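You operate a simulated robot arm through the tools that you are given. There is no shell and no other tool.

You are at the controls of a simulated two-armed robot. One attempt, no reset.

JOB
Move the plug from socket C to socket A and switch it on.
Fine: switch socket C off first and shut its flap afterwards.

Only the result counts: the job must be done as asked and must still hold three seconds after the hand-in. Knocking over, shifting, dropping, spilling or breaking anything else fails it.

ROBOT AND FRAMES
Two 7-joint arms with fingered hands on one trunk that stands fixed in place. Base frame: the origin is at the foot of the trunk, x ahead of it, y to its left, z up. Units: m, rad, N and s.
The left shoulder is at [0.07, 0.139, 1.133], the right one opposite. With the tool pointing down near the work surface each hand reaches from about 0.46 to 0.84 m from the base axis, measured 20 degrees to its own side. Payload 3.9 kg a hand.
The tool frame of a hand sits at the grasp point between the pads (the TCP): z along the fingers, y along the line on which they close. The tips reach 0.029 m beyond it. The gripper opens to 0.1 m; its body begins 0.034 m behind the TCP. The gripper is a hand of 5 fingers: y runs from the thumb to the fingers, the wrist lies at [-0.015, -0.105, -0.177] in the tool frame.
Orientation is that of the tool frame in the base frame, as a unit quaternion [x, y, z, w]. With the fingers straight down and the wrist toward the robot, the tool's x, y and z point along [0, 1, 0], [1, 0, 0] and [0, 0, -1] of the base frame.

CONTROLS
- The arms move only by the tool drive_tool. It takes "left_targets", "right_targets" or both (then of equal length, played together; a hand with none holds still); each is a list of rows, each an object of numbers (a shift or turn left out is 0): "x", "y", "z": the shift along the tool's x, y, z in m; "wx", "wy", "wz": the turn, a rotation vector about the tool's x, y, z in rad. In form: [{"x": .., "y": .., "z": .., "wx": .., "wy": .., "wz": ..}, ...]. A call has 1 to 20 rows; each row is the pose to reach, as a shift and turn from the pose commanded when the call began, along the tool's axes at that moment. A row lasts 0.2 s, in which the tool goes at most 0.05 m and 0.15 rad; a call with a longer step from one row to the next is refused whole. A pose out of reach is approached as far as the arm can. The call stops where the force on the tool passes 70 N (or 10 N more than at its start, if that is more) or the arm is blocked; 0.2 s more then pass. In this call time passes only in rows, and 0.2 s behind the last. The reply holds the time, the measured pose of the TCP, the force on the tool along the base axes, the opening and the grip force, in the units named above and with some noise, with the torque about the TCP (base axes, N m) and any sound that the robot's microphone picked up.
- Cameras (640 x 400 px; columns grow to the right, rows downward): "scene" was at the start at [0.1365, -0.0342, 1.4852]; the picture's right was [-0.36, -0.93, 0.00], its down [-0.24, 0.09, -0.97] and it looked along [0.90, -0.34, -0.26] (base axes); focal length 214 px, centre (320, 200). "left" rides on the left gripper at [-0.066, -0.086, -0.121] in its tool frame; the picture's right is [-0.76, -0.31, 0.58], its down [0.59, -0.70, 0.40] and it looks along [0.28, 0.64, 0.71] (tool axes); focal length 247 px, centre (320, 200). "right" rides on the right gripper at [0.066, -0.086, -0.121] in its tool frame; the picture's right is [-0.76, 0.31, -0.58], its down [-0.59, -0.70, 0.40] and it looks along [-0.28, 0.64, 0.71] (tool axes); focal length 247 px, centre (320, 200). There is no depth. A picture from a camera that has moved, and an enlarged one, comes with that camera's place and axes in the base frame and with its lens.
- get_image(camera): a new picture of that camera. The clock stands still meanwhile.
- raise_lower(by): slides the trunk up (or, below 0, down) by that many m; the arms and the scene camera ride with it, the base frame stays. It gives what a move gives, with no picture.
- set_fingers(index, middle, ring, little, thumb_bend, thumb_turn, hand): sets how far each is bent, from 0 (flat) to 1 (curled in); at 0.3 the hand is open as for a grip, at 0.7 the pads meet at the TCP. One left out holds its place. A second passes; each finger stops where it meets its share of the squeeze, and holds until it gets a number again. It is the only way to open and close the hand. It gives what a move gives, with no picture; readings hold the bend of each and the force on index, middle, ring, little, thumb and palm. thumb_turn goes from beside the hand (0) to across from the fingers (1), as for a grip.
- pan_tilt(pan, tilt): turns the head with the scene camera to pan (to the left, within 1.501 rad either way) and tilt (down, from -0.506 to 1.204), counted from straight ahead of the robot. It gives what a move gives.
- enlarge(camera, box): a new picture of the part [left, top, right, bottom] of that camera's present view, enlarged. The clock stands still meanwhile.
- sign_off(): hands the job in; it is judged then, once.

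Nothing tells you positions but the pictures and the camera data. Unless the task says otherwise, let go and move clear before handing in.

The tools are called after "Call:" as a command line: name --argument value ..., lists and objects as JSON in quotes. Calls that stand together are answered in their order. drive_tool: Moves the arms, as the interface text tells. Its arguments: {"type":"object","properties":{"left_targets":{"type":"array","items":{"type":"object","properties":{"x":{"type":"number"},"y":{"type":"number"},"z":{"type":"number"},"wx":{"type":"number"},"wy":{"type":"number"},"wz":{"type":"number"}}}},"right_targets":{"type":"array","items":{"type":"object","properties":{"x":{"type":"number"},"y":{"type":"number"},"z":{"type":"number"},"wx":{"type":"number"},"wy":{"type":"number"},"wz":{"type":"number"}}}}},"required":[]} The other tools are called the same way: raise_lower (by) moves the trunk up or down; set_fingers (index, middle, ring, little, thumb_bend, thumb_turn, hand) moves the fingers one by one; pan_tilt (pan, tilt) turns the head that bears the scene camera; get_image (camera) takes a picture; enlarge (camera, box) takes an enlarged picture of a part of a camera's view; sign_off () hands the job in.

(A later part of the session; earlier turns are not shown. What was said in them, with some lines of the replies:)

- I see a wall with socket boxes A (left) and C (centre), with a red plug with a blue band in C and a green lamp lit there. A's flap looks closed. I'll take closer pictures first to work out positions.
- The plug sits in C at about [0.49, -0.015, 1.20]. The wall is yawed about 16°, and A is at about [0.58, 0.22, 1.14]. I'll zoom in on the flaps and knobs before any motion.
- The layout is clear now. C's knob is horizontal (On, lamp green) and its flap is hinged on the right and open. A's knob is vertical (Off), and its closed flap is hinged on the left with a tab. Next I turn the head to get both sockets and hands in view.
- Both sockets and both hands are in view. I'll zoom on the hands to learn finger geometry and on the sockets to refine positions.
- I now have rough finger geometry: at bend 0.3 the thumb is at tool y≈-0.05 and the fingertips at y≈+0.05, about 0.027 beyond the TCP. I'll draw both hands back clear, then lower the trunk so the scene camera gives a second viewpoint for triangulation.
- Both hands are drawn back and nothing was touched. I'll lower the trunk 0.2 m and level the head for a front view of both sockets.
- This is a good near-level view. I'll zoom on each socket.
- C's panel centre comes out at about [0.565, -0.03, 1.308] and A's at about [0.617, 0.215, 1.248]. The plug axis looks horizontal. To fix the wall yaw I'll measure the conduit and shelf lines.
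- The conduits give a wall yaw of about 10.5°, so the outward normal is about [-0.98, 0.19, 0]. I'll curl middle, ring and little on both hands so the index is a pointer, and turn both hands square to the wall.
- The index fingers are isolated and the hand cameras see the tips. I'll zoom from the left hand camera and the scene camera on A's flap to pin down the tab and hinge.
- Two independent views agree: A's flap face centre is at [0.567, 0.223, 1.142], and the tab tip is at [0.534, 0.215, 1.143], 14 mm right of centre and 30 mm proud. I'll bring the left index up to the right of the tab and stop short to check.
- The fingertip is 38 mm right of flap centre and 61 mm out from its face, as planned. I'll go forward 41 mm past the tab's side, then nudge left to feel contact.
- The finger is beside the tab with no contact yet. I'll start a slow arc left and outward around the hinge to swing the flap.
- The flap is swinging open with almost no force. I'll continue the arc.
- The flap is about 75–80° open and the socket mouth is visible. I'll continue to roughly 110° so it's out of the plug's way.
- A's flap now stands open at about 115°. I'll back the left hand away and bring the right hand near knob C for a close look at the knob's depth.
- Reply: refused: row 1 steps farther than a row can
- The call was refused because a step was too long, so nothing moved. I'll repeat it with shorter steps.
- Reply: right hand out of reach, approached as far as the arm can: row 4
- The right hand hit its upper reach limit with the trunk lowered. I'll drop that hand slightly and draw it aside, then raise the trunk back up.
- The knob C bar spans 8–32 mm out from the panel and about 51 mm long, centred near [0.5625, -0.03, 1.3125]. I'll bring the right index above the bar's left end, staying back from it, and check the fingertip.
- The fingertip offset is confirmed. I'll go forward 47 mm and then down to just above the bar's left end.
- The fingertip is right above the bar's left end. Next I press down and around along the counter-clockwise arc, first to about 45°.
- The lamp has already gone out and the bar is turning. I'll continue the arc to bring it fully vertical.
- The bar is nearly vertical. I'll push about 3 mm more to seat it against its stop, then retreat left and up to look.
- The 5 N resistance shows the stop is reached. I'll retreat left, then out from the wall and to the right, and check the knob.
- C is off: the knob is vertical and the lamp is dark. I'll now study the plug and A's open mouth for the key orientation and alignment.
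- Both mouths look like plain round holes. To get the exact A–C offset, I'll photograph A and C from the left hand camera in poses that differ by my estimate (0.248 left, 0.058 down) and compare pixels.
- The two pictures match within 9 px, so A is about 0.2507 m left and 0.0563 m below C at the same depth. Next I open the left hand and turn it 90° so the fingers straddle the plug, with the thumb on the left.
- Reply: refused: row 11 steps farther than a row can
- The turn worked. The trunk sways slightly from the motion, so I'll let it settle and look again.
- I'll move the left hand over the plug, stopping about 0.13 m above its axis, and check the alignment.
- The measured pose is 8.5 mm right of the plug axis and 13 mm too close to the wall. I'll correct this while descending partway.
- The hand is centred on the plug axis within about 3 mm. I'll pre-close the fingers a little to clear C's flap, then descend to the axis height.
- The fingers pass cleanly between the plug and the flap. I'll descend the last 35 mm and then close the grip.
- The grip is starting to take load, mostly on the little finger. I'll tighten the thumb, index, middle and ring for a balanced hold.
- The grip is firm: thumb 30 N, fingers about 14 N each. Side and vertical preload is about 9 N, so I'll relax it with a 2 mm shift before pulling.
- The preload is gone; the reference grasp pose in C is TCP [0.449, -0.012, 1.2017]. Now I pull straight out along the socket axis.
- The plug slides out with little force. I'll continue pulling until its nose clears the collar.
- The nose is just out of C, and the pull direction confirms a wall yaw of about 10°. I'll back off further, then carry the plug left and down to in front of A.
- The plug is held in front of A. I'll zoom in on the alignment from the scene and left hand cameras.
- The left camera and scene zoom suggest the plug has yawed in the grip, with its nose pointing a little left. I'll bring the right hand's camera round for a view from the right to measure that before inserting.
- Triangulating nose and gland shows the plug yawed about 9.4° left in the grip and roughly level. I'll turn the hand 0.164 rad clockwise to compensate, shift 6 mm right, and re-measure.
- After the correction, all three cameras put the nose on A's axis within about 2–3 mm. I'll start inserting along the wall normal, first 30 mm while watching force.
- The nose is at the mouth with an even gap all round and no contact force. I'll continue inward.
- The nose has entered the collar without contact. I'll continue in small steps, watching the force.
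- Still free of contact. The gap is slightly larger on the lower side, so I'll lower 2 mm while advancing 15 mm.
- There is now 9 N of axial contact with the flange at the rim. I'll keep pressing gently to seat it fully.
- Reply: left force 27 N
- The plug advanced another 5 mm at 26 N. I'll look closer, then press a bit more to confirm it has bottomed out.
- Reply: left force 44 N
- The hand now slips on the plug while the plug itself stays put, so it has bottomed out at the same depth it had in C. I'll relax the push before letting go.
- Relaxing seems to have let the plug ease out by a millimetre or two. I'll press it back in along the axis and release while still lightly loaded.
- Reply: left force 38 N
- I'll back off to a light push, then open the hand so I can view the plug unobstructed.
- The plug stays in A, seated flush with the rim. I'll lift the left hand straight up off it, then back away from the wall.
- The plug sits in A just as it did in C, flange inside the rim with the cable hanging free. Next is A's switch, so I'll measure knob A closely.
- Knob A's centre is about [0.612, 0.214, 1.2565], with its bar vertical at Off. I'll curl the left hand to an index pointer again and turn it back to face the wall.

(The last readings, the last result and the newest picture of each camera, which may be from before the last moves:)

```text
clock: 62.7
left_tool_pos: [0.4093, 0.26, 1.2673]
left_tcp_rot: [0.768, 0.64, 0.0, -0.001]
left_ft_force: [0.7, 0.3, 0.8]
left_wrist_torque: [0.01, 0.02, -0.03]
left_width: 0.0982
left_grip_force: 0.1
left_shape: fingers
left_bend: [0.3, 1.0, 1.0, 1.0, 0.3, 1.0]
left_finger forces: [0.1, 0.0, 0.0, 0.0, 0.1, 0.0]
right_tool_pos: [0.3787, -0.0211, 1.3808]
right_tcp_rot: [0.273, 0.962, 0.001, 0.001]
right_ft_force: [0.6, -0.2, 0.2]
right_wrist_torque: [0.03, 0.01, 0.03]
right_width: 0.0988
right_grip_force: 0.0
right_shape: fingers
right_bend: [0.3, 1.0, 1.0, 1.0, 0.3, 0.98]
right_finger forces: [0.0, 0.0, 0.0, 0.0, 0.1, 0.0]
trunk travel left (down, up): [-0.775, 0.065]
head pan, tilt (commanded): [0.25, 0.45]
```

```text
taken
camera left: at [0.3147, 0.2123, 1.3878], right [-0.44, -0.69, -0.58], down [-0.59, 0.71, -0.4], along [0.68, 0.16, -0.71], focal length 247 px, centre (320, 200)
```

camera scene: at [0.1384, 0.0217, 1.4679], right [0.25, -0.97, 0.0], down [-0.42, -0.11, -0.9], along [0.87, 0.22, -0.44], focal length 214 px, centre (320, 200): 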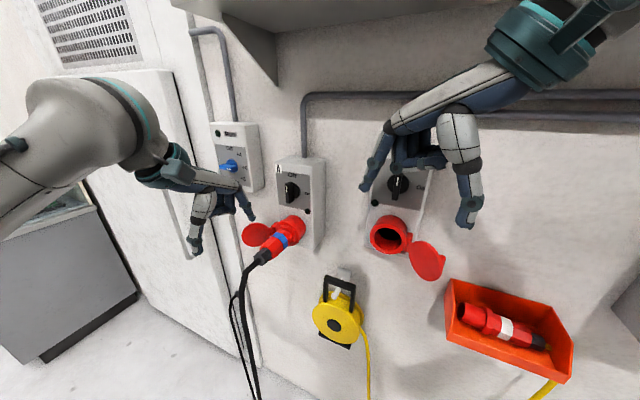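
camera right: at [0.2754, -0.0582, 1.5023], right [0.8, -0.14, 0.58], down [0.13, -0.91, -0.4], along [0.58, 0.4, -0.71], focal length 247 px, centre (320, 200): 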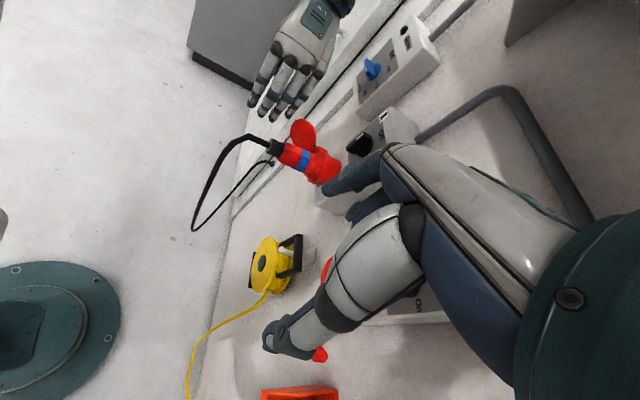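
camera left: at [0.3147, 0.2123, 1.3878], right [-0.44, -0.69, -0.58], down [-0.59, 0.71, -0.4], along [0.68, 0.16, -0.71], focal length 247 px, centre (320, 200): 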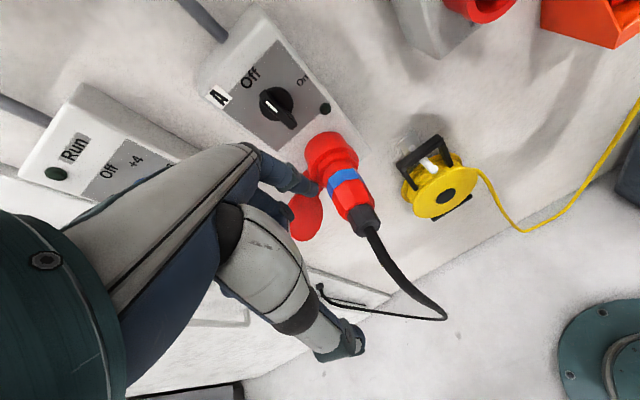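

Call:
drive_tool --left_targets '[{"x": 0.013, "y": 0.01, "z": -0.02}, {"x": 0.0259, "y": 0.03, "z": -0.0272}, {"x": 0.0259, "y": 0.06, "z": -0.0272}, {"x": 0.0259, "y": 0.0828, "z": -0.0272}]'

Call:
enlarge --camera "left" --box '[220, 90, 380, 230]'

Call:
enlarge --camera "scene" --box '[230, 140, 340, 250]'

Call:
enlarge --camera "right" --box '[310, 70, 430, 190]'

```text
clock: 63.7
left_tool_pos: [0.4988, 0.2703, 1.295]
left_tcp_rot: [0.768, 0.64, 0.0, 0.001]
left_ft_force: [0.0, 0.7, 0.6]
left_wrist_torque: [0.02, 0.01, 0.03]
left_width: 0.098
left_grip_force: 0.1
left_shape: fingers
left_bend: [0.3, 1.0, 1.0, 1.0, 0.3, 1.0]
left_finger forces: [0.0, 0.0, 0.1, 0.0, 0.1, 0.0]
right_tool_pos: [0.3792, -0.0215, 1.3803]
right_tcp_rot: [0.274, 0.962, 0.001, 0.001]
right_ft_force: [0.5, 0.0, 0.7]
right_wrist_torque: [0.01, -0.03, 0.01]
right_width: 0.0987
right_grip_force: 0.1
right_shape: fingers
right_bend: [0.3, 1.0, 1.0, 1.0, 0.3, 0.98]
right_finger forces: [0.0, 0.1, 0.0, 0.1, 0.0, 0.1]
trunk travel left (down, up): [-0.775, 0.065]
head pan, tilt (commanded): [0.25, 0.45]
```

```text
2.86 times, centred on (300, 160) of left
camera zoom: at [0.4044, 0.2223, 1.4159], right [-0.44, -0.69, -0.58], down [-0.58, 0.71, -0.4], along [0.68, 0.16, -0.71], focal length 706 px, centre (377, 314)
```

zoom: 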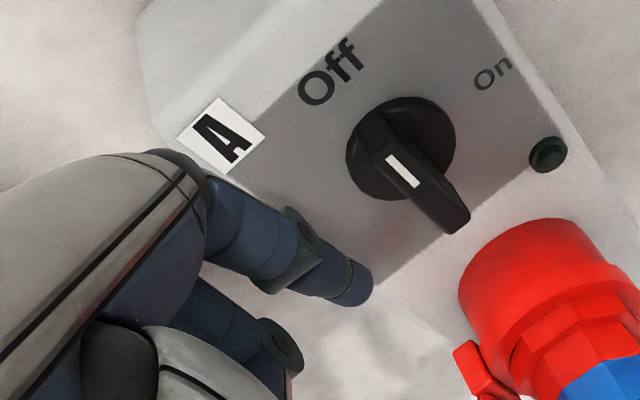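

```text
3.64 times, centred on (285, 195) of scene
camera zoom: at [0.139, 0.0211, 1.4679], right [0.25, -0.97, 0.0], down [-0.42, -0.11, -0.9], along [0.87, 0.22, -0.44], focal length 780 px, centre (447, 218)
```

zoom: 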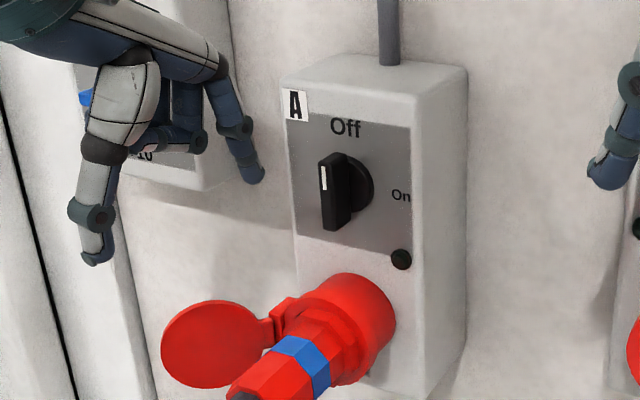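

```text
3.33 times, centred on (370, 130) of right
camera zoom: at [0.2784, -0.0602, 1.5015], right [0.8, -0.14, 0.58], down [0.13, -0.91, -0.4], along [0.58, 0.4, -0.71], focal length 823 px, centre (153, 433)
```

zoom: 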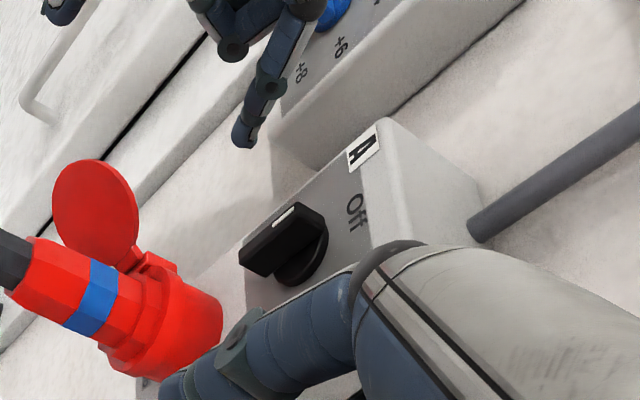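

Call:
drive_tool --left_targets '[{"x": -0.001, "y": 0.018}, {"x": -0.001, "y": 0.034, "z": 0.001}, {"x": -0.001, "y": 0.0466, "z": 0.002}]'

Call:
enlarge --camera "left" --box '[220, 90, 380, 230]'

Call:
enlarge --camera "scene" --box '[230, 140, 340, 250]'

Call:
enlarge --camera "right" --box '[310, 70, 430, 190]'

```text
clock: 64.5
left_tool_pos: [0.5411, 0.2616, 1.2958]
left_tcp_rot: [0.769, 0.639, 0.0, 0.0]
left_ft_force: [-0.1, -1.2, -0.1]
left_wrist_torque: [0.01, -0.01, 0.01]
left_width: 0.0981
left_grip_force: 0.1
left_shape: fingers
left_bend: [0.3, 1.0, 1.0, 1.0, 0.3, 1.0]
left_finger forces: [0.1, 0.0, 0.1, 0.1, 0.0, 0.0]
right_tool_pos: [0.38, -0.0197, 1.3803]
right_tcp_rot: [0.274, 0.962, 0.002, 0.001]
right_ft_force: [-0.3, 0.1, -0.9]
right_wrist_torque: [-0.01, -0.04, 0.02]
right_width: 0.0986
right_grip_force: 0.1
right_shape: fingers
right_bend: [0.3, 1.0, 1.0, 1.0, 0.3, 0.98]
right_finger forces: [0.0, 0.0, 0.0, 0.1, 0.0, 0.1]
trunk travel left (down, up): [-0.775, 0.065]
head pan, tilt (commanded): [0.25, 0.45]
```

```text
2.86 times, centred on (300, 160) of left
camera zoom: at [0.4464, 0.2132, 1.4148], right [-0.44, -0.69, -0.58], down [-0.58, 0.71, -0.4], along [0.68, 0.16, -0.71], focal length 706 px, centre (377, 314)
```

zoom: 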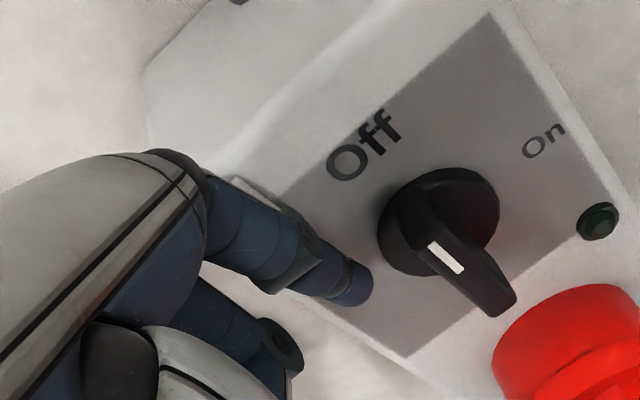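

```text
3.64 times, centred on (285, 195) of scene
camera zoom: at [0.1386, 0.0221, 1.4679], right [0.25, -0.97, 0.0], down [-0.42, -0.11, -0.9], along [0.87, 0.22, -0.44], focal length 780 px, centre (447, 218)
```

zoom: 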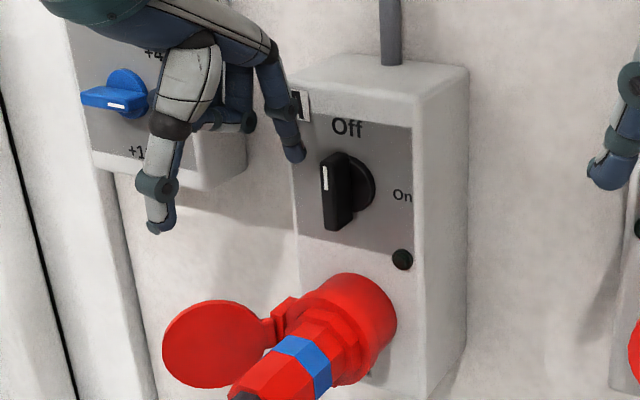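

```text
3.33 times, centred on (370, 130) of right
camera zoom: at [0.278, -0.059, 1.5016], right [0.8, -0.14, 0.58], down [0.13, -0.91, -0.4], along [0.58, 0.4, -0.71], focal length 823 px, centre (153, 433)
```

zoom: 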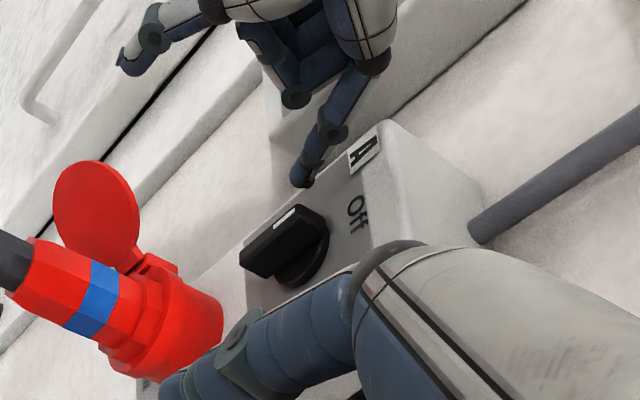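

The finger is beside the bar's upper half at the right depth. I'll start the clockwise push: right, then over the top, first to about 45°.

Call:
drive_tool --left_targets '[{"x": -0.0088, "z": 0.0038}, {"x": -0.0143, "z": 0.0038}, {"x": -0.0196, "z": 0.0013}, {"x": -0.0255, "z": -0.0004}, {"x": -0.0314, "z": -0.0002}]'

Call:
enlarge --camera "left" --box '[220, 90, 380, 230]'

Call:
enlarge --camera "scene" --box '[230, 140, 340, 250]'

Call:
enlarge --camera "right" --box '[310, 70, 430, 190]'

```text
clock: 65.7
left_tool_pos: [0.5357, 0.2306, 1.2932]
left_tcp_rot: [0.768, 0.64, 0.0, 0.0]
left_ft_force: [0.6, 0.3, 0.3]
left_wrist_torque: [0.02, -0.04, 0.04]
left_width: 0.098
left_grip_force: 0.2
left_shape: fingers
left_bend: [0.3, 1.0, 1.0, 1.0, 0.3, 1.0]
left_finger forces: [1.0, 0.0, 0.0, 0.1, 0.0, 0.1]
right_tool_pos: [0.378, -0.0216, 1.381]
right_tcp_rot: [0.273, 0.962, 0.001, 0.0]
right_ft_force: [0.0, 0.6, -0.3]
right_wrist_torque: [0.0, 0.02, 0.01]
right_width: 0.0989
right_grip_force: 0.0
right_shape: fingers
right_bend: [0.3, 1.0, 1.0, 1.0, 0.3, 0.98]
right_finger forces: [0.0, 0.1, 0.0, 0.0, 0.0, 0.0]
trunk travel left (down, up): [-0.775, 0.065]
head pan, tilt (commanded): [0.25, 0.45]
```

```text
2.86 times, centred on (300, 160) of left
camera zoom: at [0.4403, 0.1821, 1.4132], right [-0.44, -0.69, -0.58], down [-0.58, 0.71, -0.4], along [0.68, 0.16, -0.71], focal length 706 px, centre (377, 314)
```

zoom: 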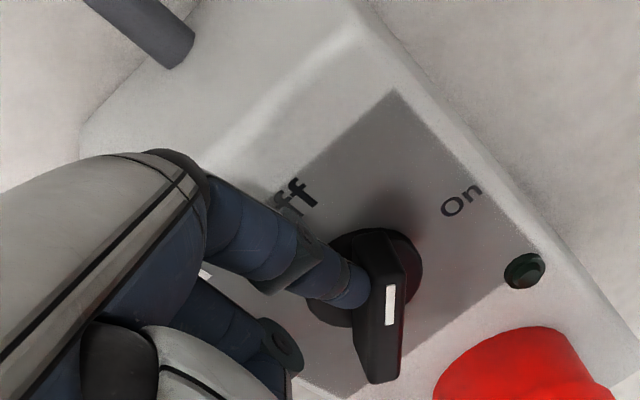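

```text
3.64 times, centred on (285, 195) of scene
camera zoom: at [0.1384, 0.0223, 1.4679], right [0.25, -0.97, 0.0], down [-0.42, -0.11, -0.9], along [0.87, 0.22, -0.44], focal length 780 px, centre (447, 218)
```

zoom: 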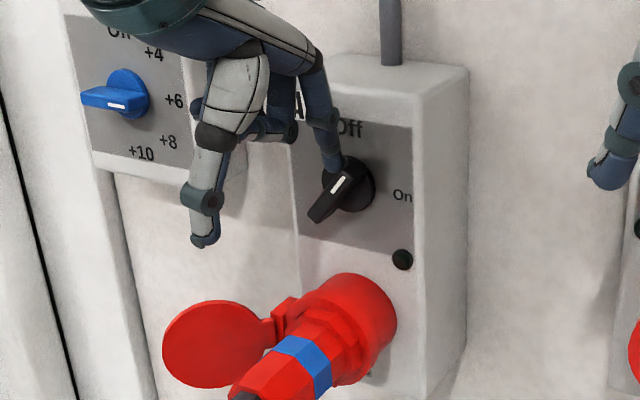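

```text
3.33 times, centred on (370, 130) of right
camera zoom: at [0.2778, -0.0589, 1.5017], right [0.8, -0.14, 0.58], down [0.13, -0.91, -0.4], along [0.58, 0.4, -0.71], focal length 823 px, centre (153, 433)
```

zoom: 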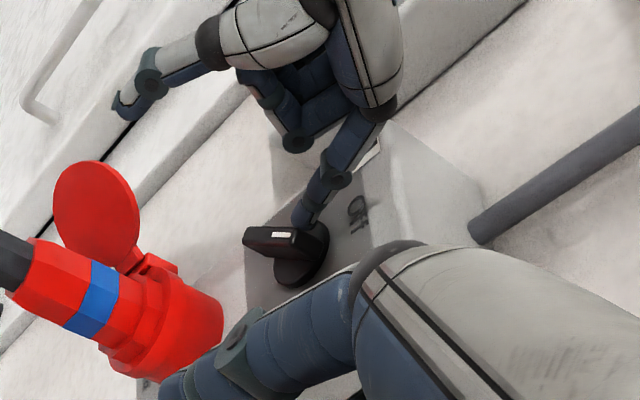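

The knob is turning freely (about 40°). I'll continue over the top and press down on the right half to bring it to On.

Call:
drive_tool --left_targets '[{"x": -0.0056, "z": 0.0005}, {"x": -0.0105, "z": 0.003}, {"x": -0.0144, "z": 0.007}, {"x": -0.0155, "z": 0.0105}]'

Call:
enlarge --camera "left" --box '[220, 90, 380, 230]'

Call:
enlarge --camera "scene" --box '[230, 140, 340, 250]'

```text
clock: 66.7
left_tool_pos: [0.5311, 0.2163, 1.2813]
left_tcp_rot: [0.769, 0.639, 0.0, 0.0]
left_ft_force: [-0.2, 0.2, 0.1]
left_wrist_torque: [-0.01, -0.02, 0.02]
left_width: 0.0984
left_grip_force: 0.1
left_shape: fingers
left_bend: [0.3, 1.0, 1.0, 1.0, 0.3, 1.0]
left_finger forces: [0.0, 0.1, 0.0, 0.0, 0.0, 0.0]
right_tool_pos: [0.3783, -0.0203, 1.3811]
right_tcp_rot: [0.274, 0.962, 0.001, 0.001]
right_ft_force: [-0.4, 0.2, 0.7]
right_wrist_torque: [0.0, 0.02, -0.01]
right_width: 0.0989
right_grip_force: 0.2
right_shape: fingers
right_bend: [0.3, 1.0, 1.0, 1.0, 0.3, 0.98]
right_finger forces: [0.0, 0.1, 0.0, 0.1, 0.1, 0.0]
trunk travel left (down, up): [-0.775, 0.065]
head pan, tilt (commanded): [0.25, 0.45]
```

```text
2.86 times, centred on (300, 160) of left
camera zoom: at [0.4365, 0.1675, 1.4018], right [-0.44, -0.69, -0.58], down [-0.58, 0.71, -0.4], along [0.68, 0.16, -0.71], focal length 706 px, centre (377, 314)
```

zoom: 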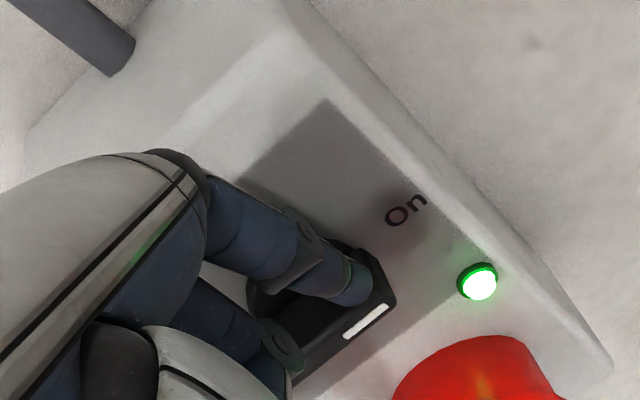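

```text
3.64 times, centred on (285, 195) of scene
camera zoom: at [0.1384, 0.0219, 1.4679], right [0.25, -0.97, 0.0], down [-0.42, -0.11, -0.9], along [0.87, 0.22, -0.44], focal length 780 px, centre (447, 218)
```

zoom: 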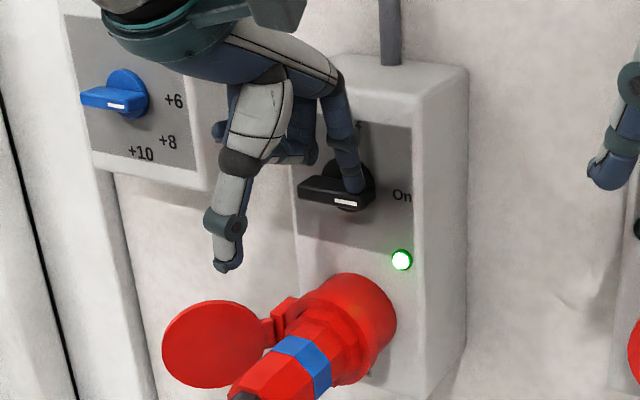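

A's lamp is lit green and the bar is horizontal at On. I'll give it one light extra press to be sure it's home, then retreat.

Call:
drive_tool --left_targets '[{"z": 0.002}, {"z": 0.004}]'

Call:
enlarge --camera "scene" --box '[200, 110, 340, 250]'

```text
clock: 67.3
left_tool_pos: [0.5322, 0.2155, 1.2794]
left_tcp_rot: [0.769, 0.639, 0.001, 0.001]
left_ft_force: [-0.6, 0.5, 3.5]
left_wrist_torque: [-0.07, -0.21, -0.04]
left_width: 0.0987
left_grip_force: 1.6
left_shape: fingers
left_bend: [0.3, 1.0, 1.0, 1.0, 0.3, 1.0]
left_finger forces: [3.8, 0.0, 0.0, 0.0, 0.0, 0.0]
right_tool_pos: [0.3777, -0.0197, 1.3807]
right_tcp_rot: [0.273, 0.962, 0.0, 0.001]
right_ft_force: [0.1, 0.4, 0.7]
right_wrist_torque: [0.0, 0.01, 0.0]
right_width: 0.0988
right_grip_force: 0.0
right_shape: fingers
right_bend: [0.3, 1.0, 1.0, 1.0, 0.3, 0.98]
right_finger forces: [0.0, 0.0, 0.0, 0.1, 0.0, 0.0]
trunk travel left (down, up): [-0.775, 0.065]
head pan, tilt (commanded): [0.25, 0.45]
```

```text
2.86 times, centred on (270, 180) of scene
camera zoom: at [0.1372, 0.0216, 1.4682], right [0.25, -0.97, 0.0], down [-0.42, -0.11, -0.9], along [0.87, 0.22, -0.43], focal length 613 px, centre (463, 257)
```

zoom: 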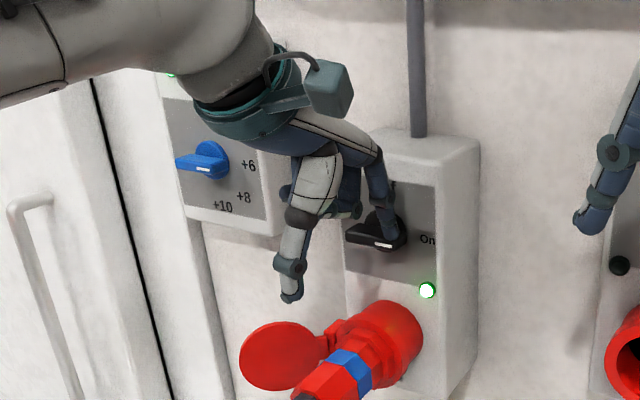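

The switch is firmly at its stop, and the Run lamp on the left box is back on too. I'll retreat the left hand and turn the right hand back to face the wall for C's flap.

Call:
drive_tool --left_targets '[{"z": -0.02}, {"z": -0.04}, {"y": -0.03, "z": -0.05}, {"y": -0.06, "z": -0.05}, {"x": 0.02, "y": -0.09, "z": -0.05}, {"x": 0.05, "y": -0.12, "z": -0.05}, {"x": 0.08, "y": -0.14, "z": -0.05}, {"x": 0.1, "y": -0.15, "z": -0.05}, {"x": 0.1, "y": -0.15, "z": -0.05}]' --right_targets '[{"wz": 0.13}, {"wz": 0.26}, {"wz": 0.4}, {"wz": 0.54}, {"wz": 0.68}, {"wz": 0.82}, {"wz": 0.96}, {"wz": 1.08}, {"wz": 1.2}]'

Call:
pan_tilt --pan 0.0 --tilt 0.45

Call:
get_image --camera "scene"

Call:
get_image --camera "right"

```text
clock: 69.3
left_tool_pos: [0.4032, 0.3411, 1.3276]
left_tcp_rot: [0.769, 0.639, 0.0, 0.0]
left_ft_force: [-0.8, -0.1, 0.0]
left_wrist_torque: [0.01, -0.02, 0.0]
left_width: 0.0984
left_grip_force: 0.0
left_shape: fingers
left_bend: [0.3, 1.0, 1.0, 1.0, 0.3, 1.0]
left_finger forces: [0.0, 0.1, 0.0, 0.0, 0.0, 0.1]
right_tool_pos: [0.3786, -0.0217, 1.3789]
right_tcp_rot: [0.77, 0.638, 0.001, 0.0]
right_ft_force: [-0.8, 1.0, 1.0]
right_wrist_torque: [0.0, 0.01, -0.01]
right_width: 0.0985
right_grip_force: 0.1
right_shape: fingers
right_bend: [0.3, 1.0, 1.0, 1.0, 0.3, 0.98]
right_finger forces: [0.1, 0.1, 0.0, 0.1, 0.0, 0.0]
trunk travel left (down, up): [-0.775, 0.065]
head pan, tilt (commanded): [0.25, 0.45]
```

```text
clock: 70.1
left_tool_pos: [0.404, 0.3397, 1.3271]
left_tcp_rot: [0.768, 0.64, -0.001, 0.0]
left_ft_force: [0.0, -0.2, 0.0]
left_wrist_torque: [0.0, 0.04, 0.03]
left_width: 0.0983
left_grip_force: 0.1
left_shape: fingers
left_bend: [0.3, 1.0, 1.0, 1.0, 0.3, 1.0]
left_finger forces: [0.0, 0.0, 0.1, 0.2, 0.0, 0.0]
right_tool_pos: [0.3799, -0.0217, 1.3777]
right_tcp_rot: [0.769, 0.64, 0.0, 0.0]
right_ft_force: [0.3, 0.4, 0.9]
right_wrist_torque: [0.02, -0.01, -0.01]
right_width: 0.0986
right_grip_force: 0.0
right_shape: fingers
right_bend: [0.3, 1.0, 1.0, 1.0, 0.3, 0.98]
right_finger forces: [0.1, 0.0, 0.0, 0.1, 0.0, 0.1]
trunk travel left (down, up): [-0.775, 0.065]
head pan, tilt (commanded): [0.0, 0.45]
```

```text
taken
camera scene: at [0.1412, -0.0008, 1.4679], right [0.0, -1.0, 0.0], down [-0.44, 0.0, -0.9], along [0.9, 0.0, -0.44], focal length 214 px, centre (320, 200)
```

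scene: 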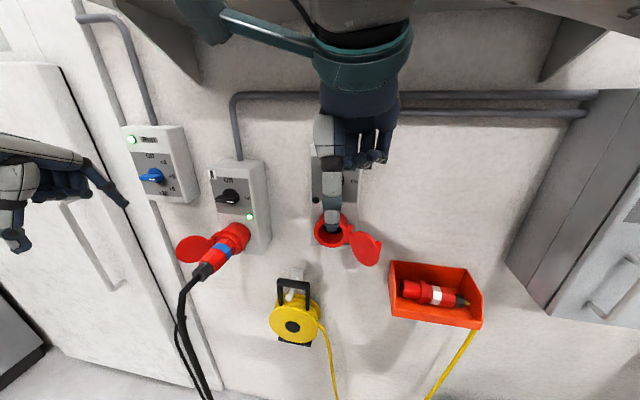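

```text
taken
camera right: at [0.3066, 0.0574, 1.5003], right [0.16, -0.8, 0.58], down [-0.8, -0.45, -0.4], along [0.58, -0.39, -0.71], focal length 247 px, centre (320, 200)
```

right: 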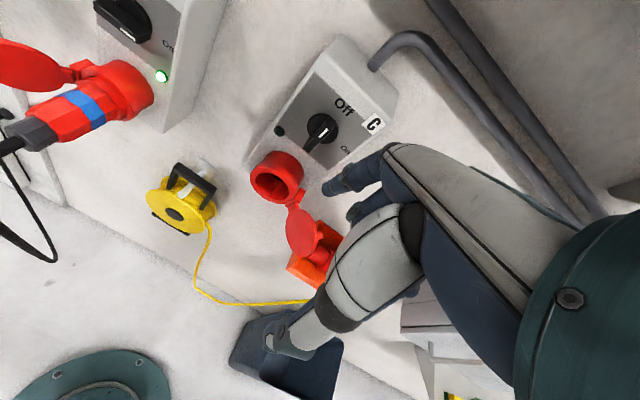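

A is on with its lamp lit, and C is empty and off. I'll measure C's open flap now.

Call:
enlarge --camera "scene" --box '[300, 200, 400, 280]'

Call:
enlarge --camera "right" --box '[230, 130, 360, 270]'

```text
5.00 times, centred on (350, 240) of scene
camera zoom: at [0.1412, -0.0008, 1.4679], right [0.0, -1.0, 0.0], down [-0.44, 0.0, -0.9], along [0.9, 0.0, -0.44], focal length 1072 px, centre (170, 0)
```

zoom: 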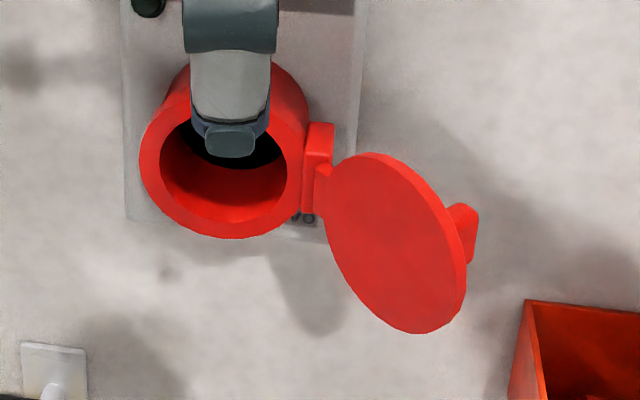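

```text
2.86 times, centred on (295, 200) of right
camera zoom: at [0.3066, 0.0574, 1.5003], right [0.16, -0.8, 0.58], down [-0.8, -0.45, -0.4], along [0.58, -0.39, -0.71], focal length 706 px, centre (391, 200)
```

zoom: 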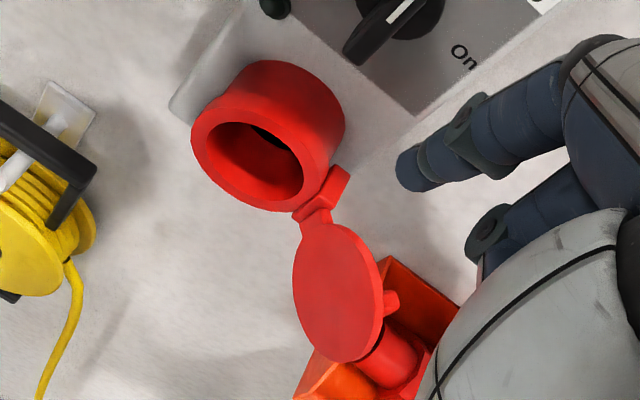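

C's flap hinge is at about [0.52, -0.065], with the disc open at about 135° and its centre at [0.482, -0.091, 1.196]. I'll bring the right index above and behind (outer side of) the flap first.

Call:
drive_tool --right_targets '[{"x": -0.03, "z": 0.01}, {"x": -0.06, "y": 0.01, "z": 0.03}, {"x": -0.078, "y": 0.035, "z": 0.05}, {"x": -0.078, "y": 0.06, "z": 0.0677}, {"x": -0.078, "y": 0.08, "z": 0.0677}]'

Call:
enlarge --camera "scene" --box '[300, 160, 420, 280]'

Call:
enlarge --camera "right" --box '[220, 120, 380, 280]'

```text
clock: 71.3
left_tool_pos: [0.4038, 0.3413, 1.3278]
left_tcp_rot: [0.769, 0.639, 0.0, 0.0]
left_ft_force: [0.4, -0.1, -1.6]
left_wrist_torque: [-0.02, 0.01, 0.02]
left_width: 0.0982
left_grip_force: 0.1
left_shape: fingers
left_bend: [0.3, 1.0, 1.0, 1.0, 0.3, 1.0]
left_finger forces: [0.0, 0.0, 0.0, 0.0, 0.0, 0.1]
right_tool_pos: [0.4435, -0.1122, 1.3093]
right_tcp_rot: [0.769, 0.64, 0.0, 0.0]
right_ft_force: [-0.5, -0.1, -0.7]
right_wrist_torque: [-0.01, -0.01, 0.02]
right_width: 0.0987
right_grip_force: 0.1
right_shape: fingers
right_bend: [0.3, 1.0, 1.0, 1.0, 0.3, 0.98]
right_finger forces: [0.0, 0.1, 0.0, 0.0, 0.0, 0.0]
trunk travel left (down, up): [-0.775, 0.065]
head pan, tilt (commanded): [0.0, 0.45]
```

```text
3.33 times, centred on (360, 220) of scene
camera zoom: at [0.1417, -0.0005, 1.4679], right [0.0, -1.0, 0.0], down [-0.44, 0.0, -0.9], along [0.9, 0.0, -0.44], focal length 715 px, centre (187, 133)
```

zoom: 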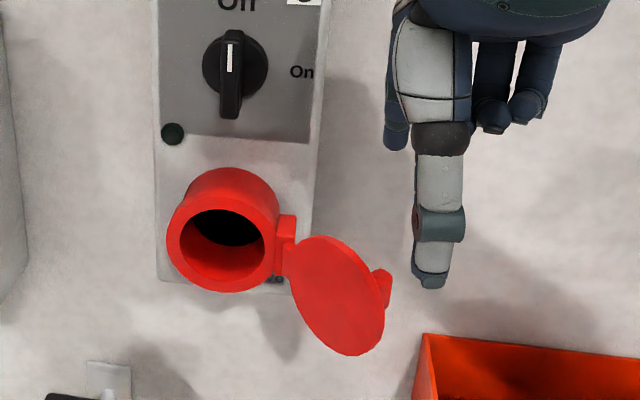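

```text
2.50 times, centred on (300, 200) of right
camera zoom: at [0.3715, -0.0322, 1.4314], right [0.16, -0.8, 0.58], down [-0.8, -0.45, -0.4], along [0.58, -0.39, -0.71], focal length 617 px, centre (370, 200)
```

zoom: 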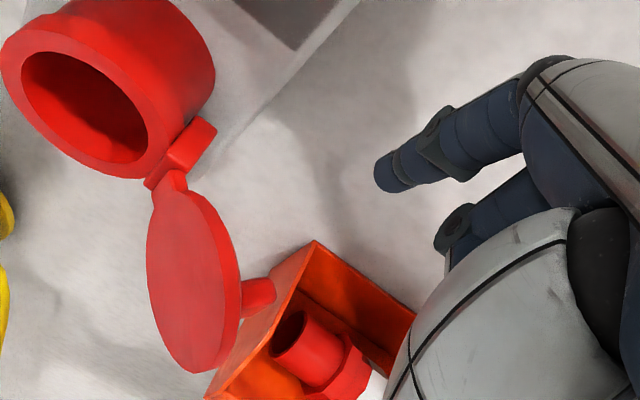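

I'll descend beside the flap's outer face, between its hinge and tab, keeping clear of both, then check before pushing.

Call:
drive_tool --right_targets '[{"x": 0.0064, "y": 0.008, "z": 0.02}, {"x": 0.0064, "y": 0.008, "z": 0.042}, {"x": 0.0064, "y": 0.008, "z": 0.062}, {"x": 0.0064, "y": 0.008, "z": 0.078}]'

Call:
enlarge --camera "scene" --box '[300, 180, 420, 280]'

Call:
enlarge --camera "right" --box '[220, 120, 380, 280]'

```text
clock: 72.3
left_tool_pos: [0.4026, 0.34, 1.3262]
left_tcp_rot: [0.769, 0.64, 0.0, 0.0]
left_ft_force: [0.2, -0.1, -0.6]
left_wrist_torque: [-0.01, -0.01, 0.0]
left_width: 0.0983
left_grip_force: 0.0
left_shape: fingers
left_bend: [0.3, 1.0, 1.0, 1.0, 0.3, 1.0]
left_finger forces: [0.0, 0.0, 0.1, 0.0, 0.0, 0.0]
right_tool_pos: [0.4543, -0.1082, 1.2319]
right_tcp_rot: [0.768, 0.64, 0.0, 0.001]
right_ft_force: [0.4, -1.3, 0.2]
right_wrist_torque: [-0.01, -0.01, -0.04]
right_width: 0.0988
right_grip_force: 0.0
right_shape: fingers
right_bend: [0.3, 1.0, 1.0, 1.0, 0.3, 0.98]
right_finger forces: [0.0, 0.1, 0.0, 0.0, 0.0, 0.0]
trunk travel left (down, up): [-0.775, 0.065]
head pan, tilt (commanded): [0.0, 0.45]
```

```text
4.00 times, centred on (360, 230) of scene
camera zoom: at [0.1416, -0.0006, 1.4679], right [0.0, -1.0, 0.0], down [-0.44, 0.0, -0.9], along [0.9, 0.0, -0.44], focal length 858 px, centre (160, 80)
```

zoom: 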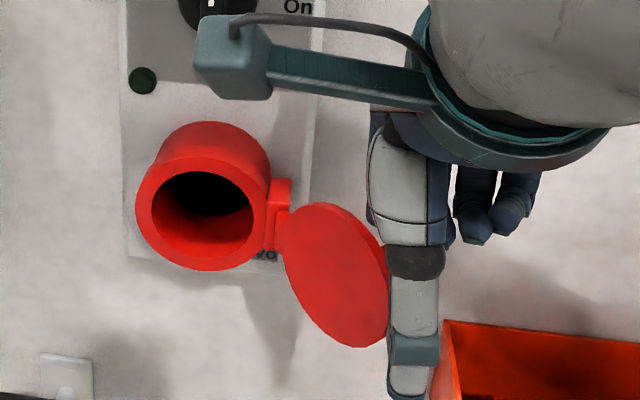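

```text
2.50 times, centred on (300, 200) of right
camera zoom: at [0.381, -0.0286, 1.3535], right [0.16, -0.8, 0.58], down [-0.8, -0.45, -0.4], along [0.58, -0.4, -0.71], focal length 617 px, centre (370, 200)
```

zoom: 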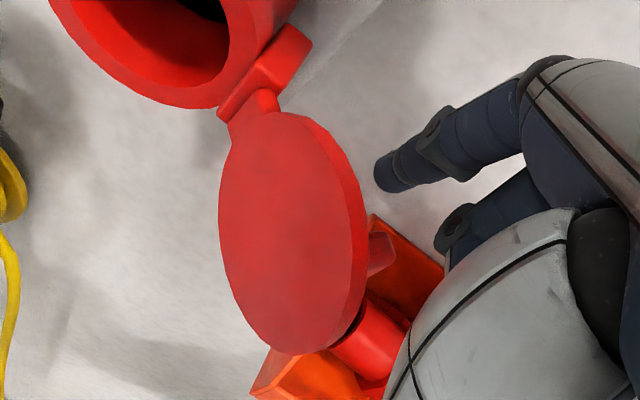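

The finger is on the outer side of the flap between hinge and tab. I'll sweep it around the hinge to swing the flap closed, first through about 90°.

Call:
drive_tool --right_targets '[{"x": 0.0085, "y": -0.009}, {"x": 0.0161, "y": -0.0174}, {"x": 0.0221, "y": -0.0247}, {"x": 0.0297, "y": -0.0301}, {"x": 0.0385, "y": -0.0334}]'

Call:
enlarge --camera "scene" --box '[300, 180, 420, 280]'

Call:
enlarge --camera "right" --box '[220, 120, 380, 280]'

```text
clock: 73.5
left_tool_pos: [0.4038, 0.3401, 1.3271]
left_tcp_rot: [0.769, 0.64, 0.0, 0.0]
left_ft_force: [-1.0, -0.1, -0.8]
left_wrist_torque: [0.01, 0.01, 0.0]
left_width: 0.0986
left_grip_force: 0.1
left_shape: fingers
left_bend: [0.3, 1.0, 1.0, 1.0, 0.3, 1.0]
left_finger forces: [0.0, 0.0, 0.0, 0.1, 0.0, 0.0]
right_tool_pos: [0.426, -0.0637, 1.2325]
right_tcp_rot: [0.769, 0.64, 0.0, 0.0]
right_ft_force: [-1.1, -0.2, -0.1]
right_wrist_torque: [0.01, 0.01, 0.01]
right_width: 0.099
right_grip_force: 0.5
right_shape: fingers
right_bend: [0.3, 1.0, 1.0, 1.0, 0.3, 0.98]
right_finger forces: [0.1, 0.1, 0.1, 0.0, 0.1, 0.0]
trunk travel left (down, up): [-0.775, 0.065]
head pan, tilt (commanded): [0.0, 0.45]
```

```text
4.00 times, centred on (360, 230) of scene
camera zoom: at [0.1412, -0.0003, 1.4679], right [0.0, -1.0, 0.0], down [-0.44, 0.0, -0.9], along [0.9, 0.0, -0.44], focal length 858 px, centre (160, 80)
```

zoom: 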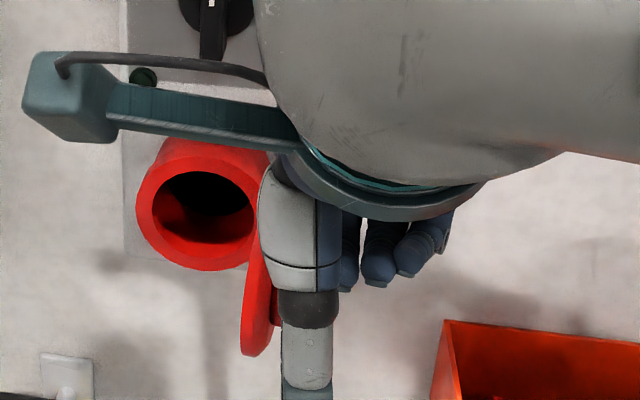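

```text
2.50 times, centred on (300, 200) of right
camera zoom: at [0.3549, 0.0166, 1.3536], right [0.16, -0.8, 0.58], down [-0.8, -0.45, -0.4], along [0.58, -0.4, -0.71], focal length 617 px, centre (370, 200)
```

zoom: 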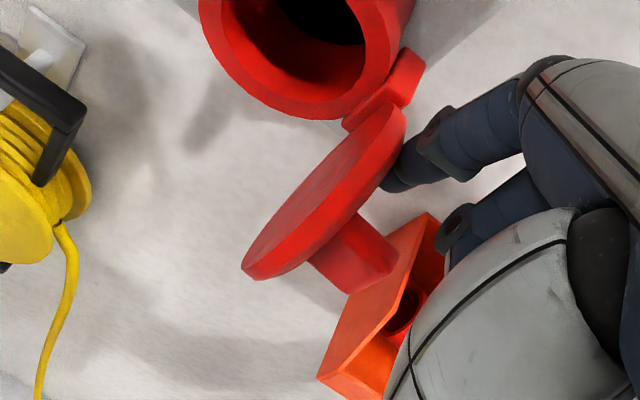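

The flap follows smoothly. I'll continue round toward closed.

Call:
drive_tool --right_targets '[{"x": 0.0094, "y": -0.0009}, {"x": 0.0186, "y": 0.0007}, {"x": 0.027, "y": 0.0046}, {"x": 0.0343, "y": 0.0106}, {"x": 0.0397, "y": 0.0182}]'

Call:
enlarge --camera "right" --box '[220, 100, 380, 260]'

Call:
enlarge --camera "scene" --box '[280, 180, 400, 280]'

```text
clock: 74.7
left_tool_pos: [0.402, 0.3404, 1.3274]
left_tcp_rot: [0.769, 0.639, 0.001, 0.0]
left_ft_force: [0.2, 0.1, -0.7]
left_wrist_torque: [0.02, -0.02, 0.02]
left_width: 0.0982
left_grip_force: 0.0
left_shape: fingers
left_bend: [0.3, 1.0, 1.0, 1.0, 0.3, 1.0]
left_finger forces: [0.0, 0.0, 0.0, 0.1, 0.0, 0.1]
right_tool_pos: [0.4514, -0.0282, 1.2328]
right_tcp_rot: [0.769, 0.64, 0.001, 0.0]
right_ft_force: [-1.4, 0.1, -0.9]
right_wrist_torque: [0.02, 0.02, 0.01]
right_width: 0.0958
right_grip_force: 0.0
right_shape: fingers
right_bend: [0.32, 1.0, 1.0, 1.0, 0.3, 0.98]
right_finger forces: [1.2, 0.1, 0.2, 0.1, 0.1, 0.1]
trunk travel left (down, up): [-0.775, 0.065]
head pan, tilt (commanded): [0.0, 0.45]
```

```text
2.50 times, centred on (300, 180) of right
camera zoom: at [0.3793, 0.0516, 1.3537], right [0.16, -0.8, 0.58], down [-0.8, -0.45, -0.4], along [0.58, -0.39, -0.71], focal length 617 px, centre (370, 250)
```

zoom: 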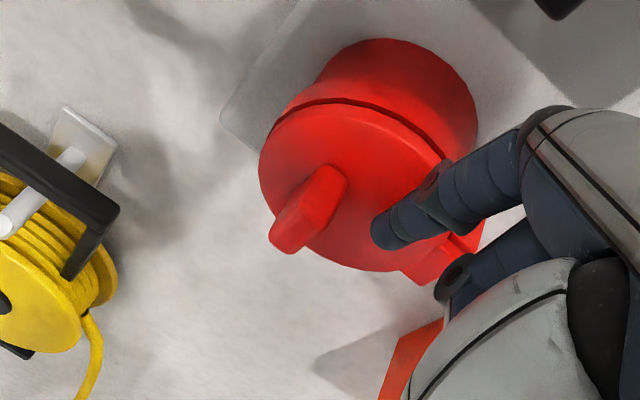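

```text
4.00 times, centred on (340, 230) of scene
camera zoom: at [0.1405, -0.0007, 1.468], right [0.0, -1.0, 0.0], down [-0.43, 0.0, -0.9], along [0.9, 0.0, -0.43], focal length 858 px, centre (240, 80)
```

zoom: 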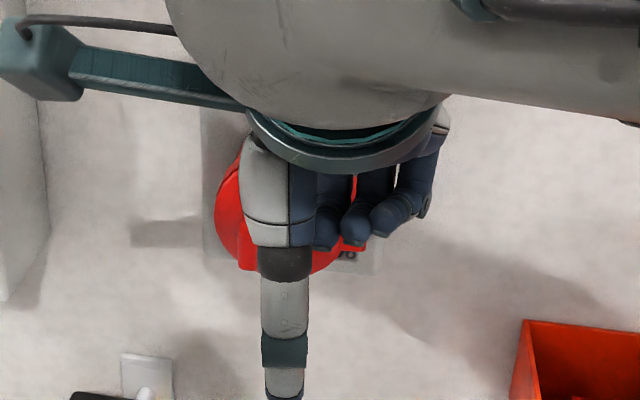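

The flap is nearly shut. I'll press it home with the fingertip.

Call:
drive_tool --right_targets '[{"x": 0.002, "y": 0.004}, {"x": 0.003, "y": 0.008}, {"x": 0.004, "y": 0.012}]'

Call:
enlarge --camera "right" --box '[220, 100, 380, 260]'

```text
clock: 75.5
left_tool_pos: [0.4004, 0.3411, 1.3292]
left_tcp_rot: [0.769, 0.64, 0.0, 0.001]
left_ft_force: [0.2, -0.3, -0.4]
left_wrist_torque: [-0.01, -0.01, -0.01]
left_width: 0.0982
left_grip_force: 0.0
left_shape: fingers
left_bend: [0.3, 1.0, 1.0, 1.0, 0.3, 1.0]
left_finger forces: [0.0, 0.1, 0.0, 0.0, 0.1, 0.0]
right_tool_pos: [0.4632, -0.0261, 1.2332]
right_tcp_rot: [0.769, 0.639, 0.001, 0.001]
right_ft_force: [-8.6, -0.8, 2.5]
right_wrist_torque: [-0.06, 0.09, -0.05]
right_width: 0.0865
right_grip_force: 4.3
right_shape: fingers
right_bend: [0.37, 1.0, 1.0, 1.0, 0.3, 0.98]
right_finger forces: [8.6, 0.0, 0.1, 0.1, 0.0, 0.1]
trunk travel left (down, up): [-0.775, 0.065]
head pan, tilt (commanded): [0.0, 0.45]
```

```text
2.50 times, centred on (300, 180) of right
camera zoom: at [0.3892, 0.0538, 1.3551], right [0.16, -0.8, 0.58], down [-0.8, -0.45, -0.4], along [0.58, -0.39, -0.71], focal length 617 px, centre (370, 250)
```

zoom: 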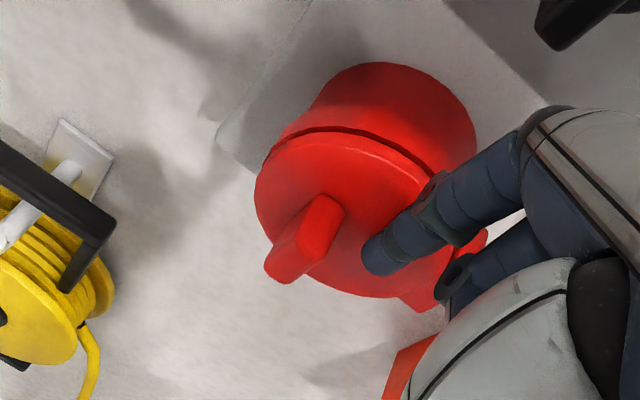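

The flap is pressed shut with 8.6 N. I'll withdraw the finger straight out so it doesn't drag the flap, then inspect.

Call:
drive_tool --right_targets '[{"x": -0.002, "y": -0.015}, {"x": -0.003, "y": -0.03}, {"x": -0.004, "y": -0.05}, {"x": -0.01, "y": -0.08, "z": -0.02}, {"x": -0.04, "y": -0.1, "z": -0.04}, {"x": -0.08, "y": -0.1, "z": -0.06}, {"x": -0.12, "y": -0.1, "z": -0.08}, {"x": -0.16, "y": -0.1, "z": -0.1}, {"x": -0.19, "y": -0.1, "z": -0.12}]'

Call:
get_image --camera "scene"

Call:
enlarge --camera "scene" --box '[290, 130, 390, 280]'

Call:
enlarge --camera "right" --box '[60, 0, 320, 200]'

Call:
enlarge --camera "scene" --box '[110, 110, 290, 290]'

```text
clock: 77.5
left_tool_pos: [0.403, 0.3386, 1.3278]
left_tcp_rot: [0.769, 0.64, 0.0, 0.0]
left_ft_force: [0.0, 0.0, 0.4]
left_wrist_torque: [0.03, -0.04, 0.01]
left_width: 0.098
left_grip_force: 0.0
left_shape: fingers
left_bend: [0.3, 1.0, 1.0, 1.0, 0.3, 1.0]
left_finger forces: [0.0, 0.0, 0.0, 0.0, 0.0, 0.0]
right_tool_pos: [0.3305, -0.193, 1.3523]
right_tcp_rot: [0.769, 0.639, 0.002, 0.0]
right_ft_force: [0.0, -1.1, 0.1]
right_wrist_torque: [0.01, 0.0, -0.02]
right_width: 0.0985
right_grip_force: 0.0
right_shape: fingers
right_bend: [0.3, 1.0, 1.0, 1.0, 0.3, 0.98]
right_finger forces: [0.0, 0.0, 0.0, 0.0, 0.0, 0.0]
trunk travel left (down, up): [-0.775, 0.065]
head pan, tilt (commanded): [0.0, 0.45]
```

```text
taken
camera scene: at [0.1409, -0.0016, 1.468], right [0.0, -1.0, 0.0], down [-0.43, 0.0, -0.9], along [0.9, 0.0, -0.43], focal length 214 px, centre (320, 200)
```

scene: 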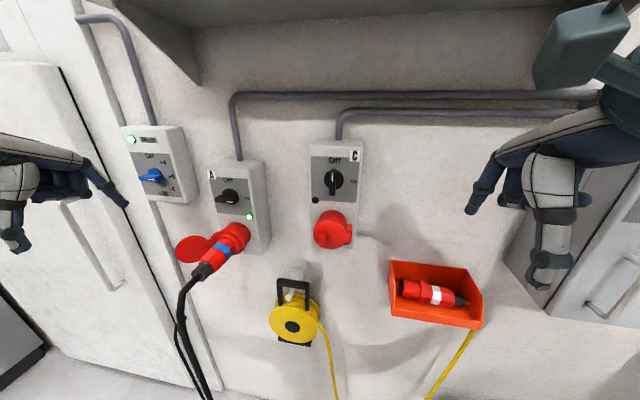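

```text
2.67 times, centred on (340, 205) of scene
camera zoom: at [0.1409, -0.0016, 1.468], right [0.0, -1.0, 0.0], down [-0.43, 0.0, -0.9], along [0.9, 0.0, -0.43], focal length 572 px, centre (267, 187)
```

zoom: 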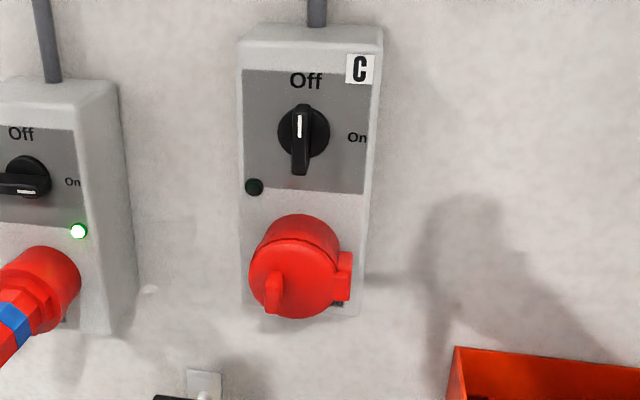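

```text
2.00 times, centred on (190, 100) of right
camera zoom: at [0.2583, -0.1128, 1.4747], right [0.16, -0.8, 0.58], down [-0.8, -0.45, -0.4], along [0.58, -0.39, -0.71], focal length 494 px, centre (580, 400)
```

zoom: 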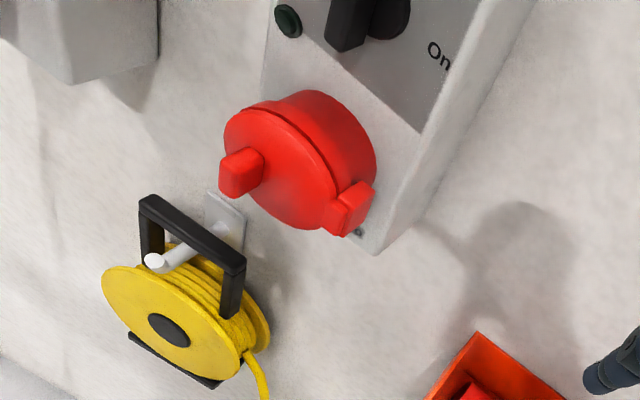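

```text
2.22 times, centred on (200, 200) of scene
camera zoom: at [0.1409, -0.0016, 1.468], right [0.0, -1.0, 0.0], down [-0.43, 0.0, -0.9], along [0.9, 0.0, -0.43], focal length 477 px, centre (587, 200)
```

zoom: 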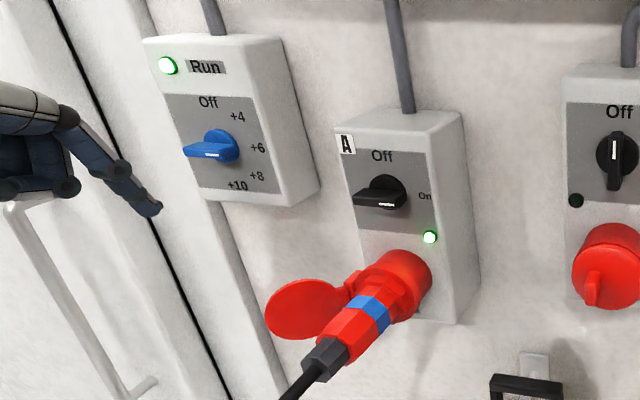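

Everything looks as asked. C is off with its flap shut, the plug sits in A, A is on with its lamp lit, and the Run lamp is on. Nothing else has moved and both hands are clear, so I'm handing in.

Call:
sign_off

```text
The job is handed in.
```

The plug is now in socket A and A is switched on; I've handed the job in. In the last pictures, A's lamp and the Run lamp on the box to its left were both lit.

- **Socket C:** I switched it off before pulling the plug, and its lamp is dark. Its flap is pressed shut.
- **Plug seating:** It went in to about the same depth it had in C and stayed put when I let go.
- **Surroundings:** I saw nothing else knocked, shifted or dropped. Both hands were clear of the wall at hand-in.

The hand-in reply only confirmed receipt, so I don't have the judge's verdict.
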